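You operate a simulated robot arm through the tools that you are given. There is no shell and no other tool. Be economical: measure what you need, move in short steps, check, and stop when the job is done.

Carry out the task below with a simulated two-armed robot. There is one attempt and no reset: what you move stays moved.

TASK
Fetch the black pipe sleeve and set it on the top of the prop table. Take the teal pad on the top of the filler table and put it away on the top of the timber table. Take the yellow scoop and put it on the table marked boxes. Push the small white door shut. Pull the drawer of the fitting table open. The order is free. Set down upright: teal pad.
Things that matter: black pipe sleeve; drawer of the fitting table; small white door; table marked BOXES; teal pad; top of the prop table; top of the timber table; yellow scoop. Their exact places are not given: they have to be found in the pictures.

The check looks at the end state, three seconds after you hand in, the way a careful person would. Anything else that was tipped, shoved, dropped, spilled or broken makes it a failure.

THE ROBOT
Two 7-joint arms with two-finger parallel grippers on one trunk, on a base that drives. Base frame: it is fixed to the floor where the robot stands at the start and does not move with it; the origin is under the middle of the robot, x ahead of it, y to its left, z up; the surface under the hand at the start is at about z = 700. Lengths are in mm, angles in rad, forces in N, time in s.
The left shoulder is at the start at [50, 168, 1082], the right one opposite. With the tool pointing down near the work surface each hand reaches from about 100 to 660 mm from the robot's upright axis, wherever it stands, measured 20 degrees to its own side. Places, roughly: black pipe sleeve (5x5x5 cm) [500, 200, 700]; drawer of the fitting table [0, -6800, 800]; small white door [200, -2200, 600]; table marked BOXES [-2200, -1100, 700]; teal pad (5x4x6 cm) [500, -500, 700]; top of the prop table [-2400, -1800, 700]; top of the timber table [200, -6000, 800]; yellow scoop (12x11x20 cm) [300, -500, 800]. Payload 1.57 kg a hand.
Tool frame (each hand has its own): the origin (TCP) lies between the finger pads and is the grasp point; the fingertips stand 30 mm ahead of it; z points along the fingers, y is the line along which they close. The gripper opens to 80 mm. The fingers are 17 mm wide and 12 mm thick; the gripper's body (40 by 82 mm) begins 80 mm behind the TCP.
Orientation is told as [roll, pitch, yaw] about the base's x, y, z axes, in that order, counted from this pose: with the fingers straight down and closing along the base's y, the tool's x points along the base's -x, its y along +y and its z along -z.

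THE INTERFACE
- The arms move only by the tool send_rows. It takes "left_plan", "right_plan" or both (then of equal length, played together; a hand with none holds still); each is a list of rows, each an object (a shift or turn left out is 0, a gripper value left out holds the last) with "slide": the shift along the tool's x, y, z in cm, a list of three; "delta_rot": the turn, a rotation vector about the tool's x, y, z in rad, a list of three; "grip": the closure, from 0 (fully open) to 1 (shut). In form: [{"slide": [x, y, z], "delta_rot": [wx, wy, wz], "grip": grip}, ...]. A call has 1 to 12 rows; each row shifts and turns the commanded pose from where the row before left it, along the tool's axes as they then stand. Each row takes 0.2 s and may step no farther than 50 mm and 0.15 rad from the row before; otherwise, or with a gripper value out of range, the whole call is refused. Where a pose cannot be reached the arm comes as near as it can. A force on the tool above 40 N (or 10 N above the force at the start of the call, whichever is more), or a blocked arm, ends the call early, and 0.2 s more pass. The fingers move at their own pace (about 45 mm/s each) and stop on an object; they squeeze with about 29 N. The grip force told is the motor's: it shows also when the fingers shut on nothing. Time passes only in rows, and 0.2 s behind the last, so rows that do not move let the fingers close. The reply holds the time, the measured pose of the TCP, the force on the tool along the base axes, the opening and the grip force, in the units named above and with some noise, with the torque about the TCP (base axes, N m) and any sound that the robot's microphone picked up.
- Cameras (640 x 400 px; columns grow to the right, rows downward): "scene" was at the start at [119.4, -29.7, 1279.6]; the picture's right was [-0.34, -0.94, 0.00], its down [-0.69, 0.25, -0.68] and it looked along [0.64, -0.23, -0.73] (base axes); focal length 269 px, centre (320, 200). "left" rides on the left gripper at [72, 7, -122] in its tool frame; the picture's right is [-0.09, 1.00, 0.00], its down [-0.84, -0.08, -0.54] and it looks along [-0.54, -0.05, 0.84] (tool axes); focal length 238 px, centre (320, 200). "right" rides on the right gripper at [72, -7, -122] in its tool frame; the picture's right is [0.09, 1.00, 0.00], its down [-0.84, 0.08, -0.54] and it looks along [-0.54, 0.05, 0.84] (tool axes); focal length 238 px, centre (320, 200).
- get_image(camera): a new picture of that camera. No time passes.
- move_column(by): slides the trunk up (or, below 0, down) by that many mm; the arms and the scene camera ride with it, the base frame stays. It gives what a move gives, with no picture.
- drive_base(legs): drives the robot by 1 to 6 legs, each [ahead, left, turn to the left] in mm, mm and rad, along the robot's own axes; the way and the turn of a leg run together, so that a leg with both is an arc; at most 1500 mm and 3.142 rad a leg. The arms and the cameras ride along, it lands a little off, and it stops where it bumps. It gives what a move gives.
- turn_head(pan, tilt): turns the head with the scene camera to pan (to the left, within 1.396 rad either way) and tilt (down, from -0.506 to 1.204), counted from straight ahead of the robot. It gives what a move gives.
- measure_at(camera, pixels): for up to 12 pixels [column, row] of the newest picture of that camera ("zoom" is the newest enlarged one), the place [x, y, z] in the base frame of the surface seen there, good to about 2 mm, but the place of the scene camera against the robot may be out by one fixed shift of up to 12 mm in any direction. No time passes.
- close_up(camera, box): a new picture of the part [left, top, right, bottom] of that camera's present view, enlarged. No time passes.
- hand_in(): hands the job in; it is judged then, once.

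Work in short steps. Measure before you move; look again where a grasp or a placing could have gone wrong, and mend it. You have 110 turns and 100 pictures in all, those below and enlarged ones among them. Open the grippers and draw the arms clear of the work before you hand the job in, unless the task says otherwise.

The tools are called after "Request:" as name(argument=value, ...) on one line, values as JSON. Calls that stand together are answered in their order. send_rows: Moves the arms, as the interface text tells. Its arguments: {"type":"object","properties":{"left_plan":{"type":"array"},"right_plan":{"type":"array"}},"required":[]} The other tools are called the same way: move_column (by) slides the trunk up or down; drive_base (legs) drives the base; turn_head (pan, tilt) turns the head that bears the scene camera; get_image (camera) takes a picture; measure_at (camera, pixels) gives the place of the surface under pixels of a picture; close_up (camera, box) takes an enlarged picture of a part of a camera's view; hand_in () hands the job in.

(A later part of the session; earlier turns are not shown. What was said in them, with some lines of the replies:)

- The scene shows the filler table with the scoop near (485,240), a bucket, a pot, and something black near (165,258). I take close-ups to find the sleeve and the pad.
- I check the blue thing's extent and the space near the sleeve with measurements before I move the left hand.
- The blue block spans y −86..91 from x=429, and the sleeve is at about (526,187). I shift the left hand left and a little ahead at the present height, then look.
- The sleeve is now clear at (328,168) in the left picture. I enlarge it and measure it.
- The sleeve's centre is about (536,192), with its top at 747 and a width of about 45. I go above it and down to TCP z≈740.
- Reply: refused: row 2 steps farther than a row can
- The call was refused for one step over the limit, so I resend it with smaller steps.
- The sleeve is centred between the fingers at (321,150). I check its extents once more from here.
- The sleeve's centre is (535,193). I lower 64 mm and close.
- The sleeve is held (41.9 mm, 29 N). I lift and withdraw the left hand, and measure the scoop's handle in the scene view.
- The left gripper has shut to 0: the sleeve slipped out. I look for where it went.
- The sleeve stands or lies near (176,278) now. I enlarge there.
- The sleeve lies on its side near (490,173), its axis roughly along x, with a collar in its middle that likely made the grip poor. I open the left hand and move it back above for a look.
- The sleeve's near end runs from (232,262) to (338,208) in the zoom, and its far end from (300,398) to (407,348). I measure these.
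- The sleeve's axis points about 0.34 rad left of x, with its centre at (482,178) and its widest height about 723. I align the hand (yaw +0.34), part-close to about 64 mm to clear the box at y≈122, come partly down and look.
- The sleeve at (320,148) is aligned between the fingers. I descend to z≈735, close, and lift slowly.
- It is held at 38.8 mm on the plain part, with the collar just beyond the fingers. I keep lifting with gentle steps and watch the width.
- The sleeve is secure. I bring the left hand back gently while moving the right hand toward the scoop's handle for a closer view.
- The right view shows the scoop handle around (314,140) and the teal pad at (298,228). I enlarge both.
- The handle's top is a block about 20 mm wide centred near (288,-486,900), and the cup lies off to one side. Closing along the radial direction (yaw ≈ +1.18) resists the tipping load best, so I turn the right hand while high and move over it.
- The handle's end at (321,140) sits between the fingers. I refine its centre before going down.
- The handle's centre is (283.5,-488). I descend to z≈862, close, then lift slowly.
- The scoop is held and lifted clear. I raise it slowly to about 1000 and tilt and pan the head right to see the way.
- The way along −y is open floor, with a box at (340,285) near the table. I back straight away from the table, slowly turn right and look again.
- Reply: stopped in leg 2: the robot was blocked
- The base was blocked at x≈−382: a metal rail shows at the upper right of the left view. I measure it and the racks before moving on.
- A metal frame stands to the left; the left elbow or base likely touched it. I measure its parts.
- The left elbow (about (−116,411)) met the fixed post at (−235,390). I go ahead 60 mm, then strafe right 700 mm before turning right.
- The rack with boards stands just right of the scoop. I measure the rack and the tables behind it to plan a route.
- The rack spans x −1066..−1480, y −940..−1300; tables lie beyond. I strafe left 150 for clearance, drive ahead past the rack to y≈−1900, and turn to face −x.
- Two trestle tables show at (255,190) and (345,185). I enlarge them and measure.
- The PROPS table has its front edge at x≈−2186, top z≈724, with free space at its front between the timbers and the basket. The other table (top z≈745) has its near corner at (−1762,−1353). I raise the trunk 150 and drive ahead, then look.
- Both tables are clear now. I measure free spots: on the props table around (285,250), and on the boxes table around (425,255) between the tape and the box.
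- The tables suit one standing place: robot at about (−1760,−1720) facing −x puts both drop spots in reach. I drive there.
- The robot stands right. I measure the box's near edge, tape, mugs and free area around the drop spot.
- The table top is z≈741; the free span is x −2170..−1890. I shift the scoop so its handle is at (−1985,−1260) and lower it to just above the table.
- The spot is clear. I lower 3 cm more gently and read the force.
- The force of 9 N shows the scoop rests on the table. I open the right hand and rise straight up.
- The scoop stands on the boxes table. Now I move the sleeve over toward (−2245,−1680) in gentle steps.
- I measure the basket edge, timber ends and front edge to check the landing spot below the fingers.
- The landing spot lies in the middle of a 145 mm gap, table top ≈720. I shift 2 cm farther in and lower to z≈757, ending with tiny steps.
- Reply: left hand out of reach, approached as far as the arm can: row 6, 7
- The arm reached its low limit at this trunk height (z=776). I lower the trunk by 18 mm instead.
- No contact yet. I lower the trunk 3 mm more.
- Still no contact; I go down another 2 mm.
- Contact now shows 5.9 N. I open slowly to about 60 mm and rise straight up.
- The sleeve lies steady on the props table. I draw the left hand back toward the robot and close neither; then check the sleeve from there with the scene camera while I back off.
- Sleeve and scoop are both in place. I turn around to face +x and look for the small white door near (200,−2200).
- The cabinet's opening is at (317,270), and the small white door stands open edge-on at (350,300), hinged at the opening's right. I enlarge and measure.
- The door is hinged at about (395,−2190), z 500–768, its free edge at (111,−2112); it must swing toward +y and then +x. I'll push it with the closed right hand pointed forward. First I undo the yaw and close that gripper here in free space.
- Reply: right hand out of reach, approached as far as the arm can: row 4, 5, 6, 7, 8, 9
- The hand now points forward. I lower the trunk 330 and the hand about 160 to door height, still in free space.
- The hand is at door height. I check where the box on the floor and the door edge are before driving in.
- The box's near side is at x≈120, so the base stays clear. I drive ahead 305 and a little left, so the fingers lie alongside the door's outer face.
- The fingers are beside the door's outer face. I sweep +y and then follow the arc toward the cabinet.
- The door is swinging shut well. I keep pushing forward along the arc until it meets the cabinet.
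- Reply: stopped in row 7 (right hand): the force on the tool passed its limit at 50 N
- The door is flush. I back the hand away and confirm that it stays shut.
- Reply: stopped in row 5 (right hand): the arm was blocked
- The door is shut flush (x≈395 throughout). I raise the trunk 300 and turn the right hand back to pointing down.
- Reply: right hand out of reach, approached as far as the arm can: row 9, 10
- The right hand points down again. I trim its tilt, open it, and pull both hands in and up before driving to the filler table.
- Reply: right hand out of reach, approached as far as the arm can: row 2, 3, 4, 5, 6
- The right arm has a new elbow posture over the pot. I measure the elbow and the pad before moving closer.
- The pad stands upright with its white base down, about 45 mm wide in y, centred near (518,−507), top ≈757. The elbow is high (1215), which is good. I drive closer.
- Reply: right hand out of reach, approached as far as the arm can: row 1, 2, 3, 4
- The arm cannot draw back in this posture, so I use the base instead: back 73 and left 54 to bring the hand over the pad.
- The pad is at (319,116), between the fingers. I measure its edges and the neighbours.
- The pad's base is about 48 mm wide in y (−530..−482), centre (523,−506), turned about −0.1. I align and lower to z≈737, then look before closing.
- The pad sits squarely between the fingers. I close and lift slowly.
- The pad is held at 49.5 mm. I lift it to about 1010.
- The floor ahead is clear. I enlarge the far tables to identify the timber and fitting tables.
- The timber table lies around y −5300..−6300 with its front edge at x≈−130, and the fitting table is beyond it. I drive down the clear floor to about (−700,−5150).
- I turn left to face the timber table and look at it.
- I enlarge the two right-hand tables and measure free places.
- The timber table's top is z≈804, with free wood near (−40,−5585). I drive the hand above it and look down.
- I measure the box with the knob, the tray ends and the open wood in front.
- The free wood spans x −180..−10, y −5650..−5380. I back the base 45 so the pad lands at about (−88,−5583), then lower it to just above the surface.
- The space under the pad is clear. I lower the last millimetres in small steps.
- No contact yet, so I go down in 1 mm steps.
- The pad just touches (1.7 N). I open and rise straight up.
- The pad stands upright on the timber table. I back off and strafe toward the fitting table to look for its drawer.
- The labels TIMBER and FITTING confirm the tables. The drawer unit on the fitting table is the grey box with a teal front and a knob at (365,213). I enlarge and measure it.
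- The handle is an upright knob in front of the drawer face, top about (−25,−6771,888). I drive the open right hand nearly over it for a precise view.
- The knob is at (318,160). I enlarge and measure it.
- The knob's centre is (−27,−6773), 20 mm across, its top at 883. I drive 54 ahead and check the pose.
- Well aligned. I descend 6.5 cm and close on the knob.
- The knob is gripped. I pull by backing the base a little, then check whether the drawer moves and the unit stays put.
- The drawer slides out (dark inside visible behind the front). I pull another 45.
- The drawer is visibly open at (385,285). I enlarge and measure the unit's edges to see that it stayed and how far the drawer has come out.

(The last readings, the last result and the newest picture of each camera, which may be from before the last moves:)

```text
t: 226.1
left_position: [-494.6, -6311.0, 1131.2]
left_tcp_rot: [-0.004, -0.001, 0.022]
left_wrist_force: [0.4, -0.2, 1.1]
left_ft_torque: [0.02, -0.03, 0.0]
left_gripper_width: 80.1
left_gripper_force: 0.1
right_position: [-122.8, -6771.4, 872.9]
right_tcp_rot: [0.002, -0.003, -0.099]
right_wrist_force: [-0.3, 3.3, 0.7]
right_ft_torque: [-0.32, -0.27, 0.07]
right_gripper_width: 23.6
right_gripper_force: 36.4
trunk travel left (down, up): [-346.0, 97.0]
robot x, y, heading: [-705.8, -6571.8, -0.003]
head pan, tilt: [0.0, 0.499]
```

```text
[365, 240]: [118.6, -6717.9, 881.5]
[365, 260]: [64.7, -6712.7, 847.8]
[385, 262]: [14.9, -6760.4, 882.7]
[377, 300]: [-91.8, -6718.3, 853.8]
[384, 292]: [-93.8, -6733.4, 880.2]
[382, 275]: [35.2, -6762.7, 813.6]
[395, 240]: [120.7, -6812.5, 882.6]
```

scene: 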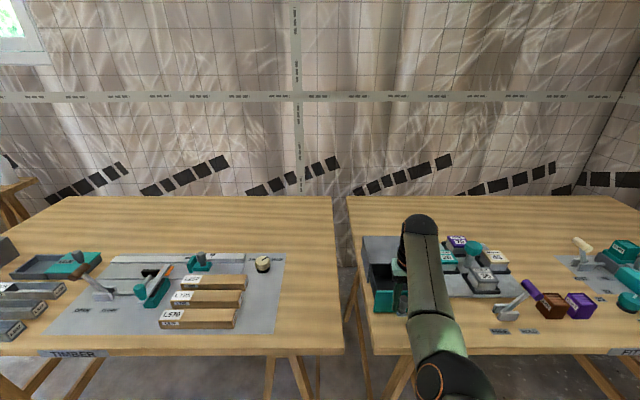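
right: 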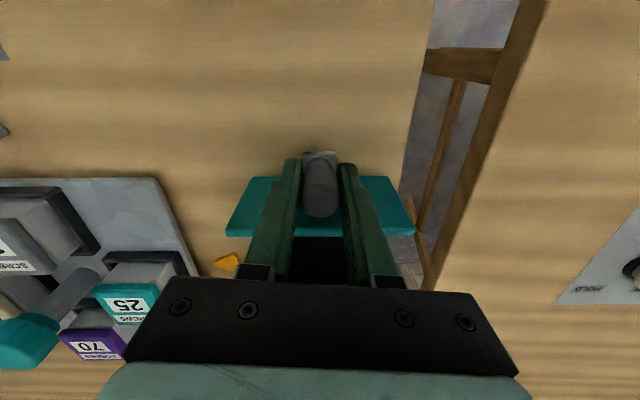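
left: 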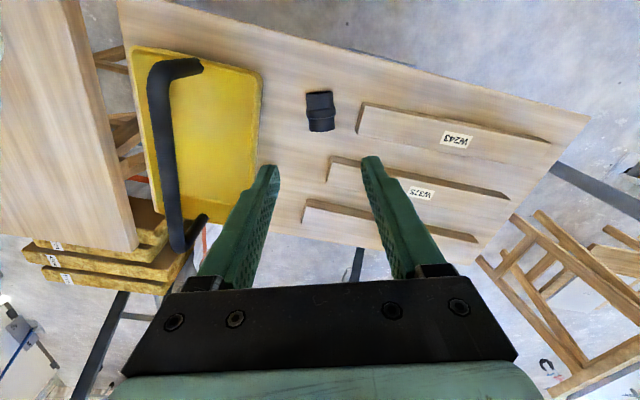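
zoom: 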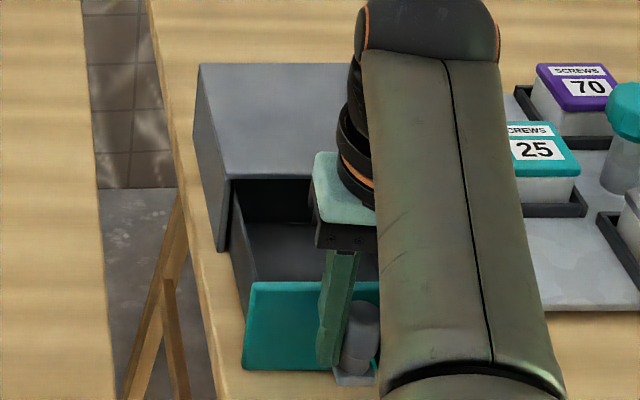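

The unit has not moved and the drawer is out 95 mm. I pull 15 mm more while watching the force.

Request:
drive_base(legs=[[-15, 0, 0]])

Request:
measure_at(camera="scene", pixels=[[365, 240]])

```text
t: 226.9
left_position: [-510.1, -6310.3, 1130.8]
left_tcp_rot: [-0.006, -0.004, 0.023]
left_wrist_force: [1.1, -0.2, 0.1]
left_ft_torque: [0.01, 0.02, 0.01]
left_gripper_width: 79.7
left_gripper_force: 0.0
right_position: [-137.3, -6773.0, 872.0]
right_tcp_rot: [0.002, -0.002, -0.099]
right_wrist_force: [-0.2, 0.2, 1.8]
right_ft_torque: [-0.37, -0.01, -0.02]
right_gripper_width: 23.7
right_gripper_force: 36.2
trunk travel left (down, up): [-346.0, 97.0]
robot x, y, heading: [-717.4, -6570.8, -0.0]
head pan, tilt: [0.0, 0.499]
```

```text
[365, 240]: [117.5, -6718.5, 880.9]
```

The drawer is out 110 mm with no resistance. I open the hand and rise straight off the knob.

Request:
send_rows(right_plan=[{"grip": 0.6}, {"grip": 0.3}, {"grip": 0.1}, {"grip": 0}, {"slide": [0, 0, -2]}, {"slide": [0, 0, -4]}, {"slide": [0, 0, -4]}, {"slide": [0, 0, -4]}, {"slide": [0, 0, -3]}])

Request:
drive_base(legs=[[-350, 0, 0]])

Request:
get_image(camera="scene")

```text
t: 228.9
left_position: [-510.1, -6311.9, 1130.9]
left_tcp_rot: [-0.006, -0.003, 0.023]
left_wrist_force: [0.2, 0.0, 0.7]
left_ft_torque: [0.0, -0.02, -0.01]
left_gripper_width: 80.0
left_gripper_force: 0.1
right_position: [-137.2, -6774.0, 1041.7]
right_tcp_rot: [0.001, -0.002, -0.101]
right_wrist_force: [0.3, -0.5, -0.4]
right_ft_torque: [0.0, -0.02, 0.0]
right_gripper_width: 80.2
right_gripper_force: 0.1
trunk travel left (down, up): [-346.0, 97.0]
robot x, y, heading: [-720.7, -6567.8, -0.002]
head pan, tilt: [0.0, 0.499]
```

```text
t: 231.2
left_position: [-861.8, -6308.9, 1130.1]
left_tcp_rot: [-0.004, -0.002, 0.025]
left_wrist_force: [-0.2, -0.9, -0.8]
left_ft_torque: [0.0, -0.02, -0.01]
left_gripper_width: 80.2
left_gripper_force: 0.1
right_position: [-486.2, -6771.3, 1042.0]
right_tcp_rot: [0.001, -0.002, -0.096]
right_wrist_force: [0.7, -0.4, 0.4]
right_ft_torque: [0.04, 0.01, 0.0]
right_gripper_width: 80.1
right_gripper_force: 0.1
trunk travel left (down, up): [-346.0, 97.0]
robot x, y, heading: [-1066.7, -6568.5, -0.003]
head pan, tilt: [0.0, 0.499]
```

```text
19 pictures are left
```

scene: 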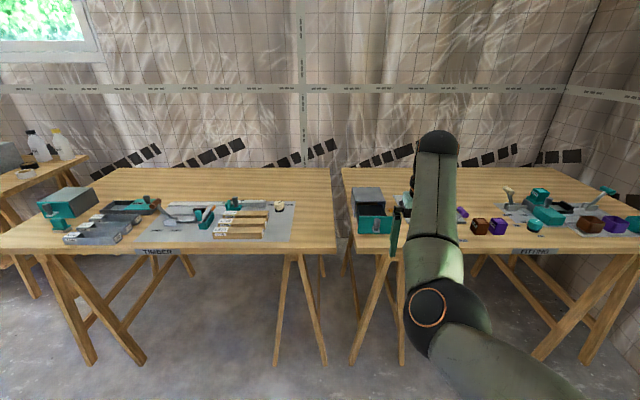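

The drawer stays open at (375,222). I check the pad on the timber table one last time.

Request:
close_up(camera="scene", box=[0, 170, 160, 270])

Request:
close_up(camera="scene", box=[330, 170, 450, 250])

```text
4.00 times, centred on (80, 220) of scene
```

zoom: 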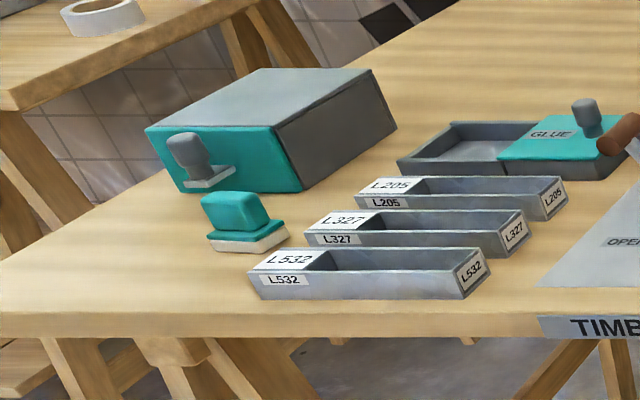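

```text
5.00 times, centred on (390, 210) of scene
```

zoom: 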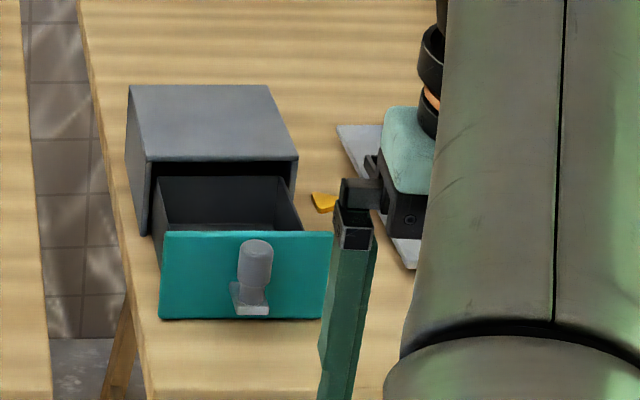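

The pad stands upright on the timber table, the drawer is open, and the hands are open and clear. I hand the job in.

Request:
hand_in()

```text
The job is handed in.
```

I finished all five tasks and handed the job in; the result has not come back yet.

- **Black pipe sleeve:** it is on the top of the prop table, lying on its side. It slipped from the gripper onto the filler table once, so I picked it up again.
- **Teal pad:** it stands upright on the top of the timber table.
- **Yellow scoop:** it is on the table where the BOXES table was said to be. I did not see the BOXES label itself.
- **Small white door:** it is shut flush with the cabinet.
- **Drawer of the fitting table:** it is pulled open about 110 mm, and its unit did not move.

While backing away from the filler table, the robot was stopped by the metal frame behind it, probably at the left elbow. I saw no sign that it moved the frame, but I did not check it again.
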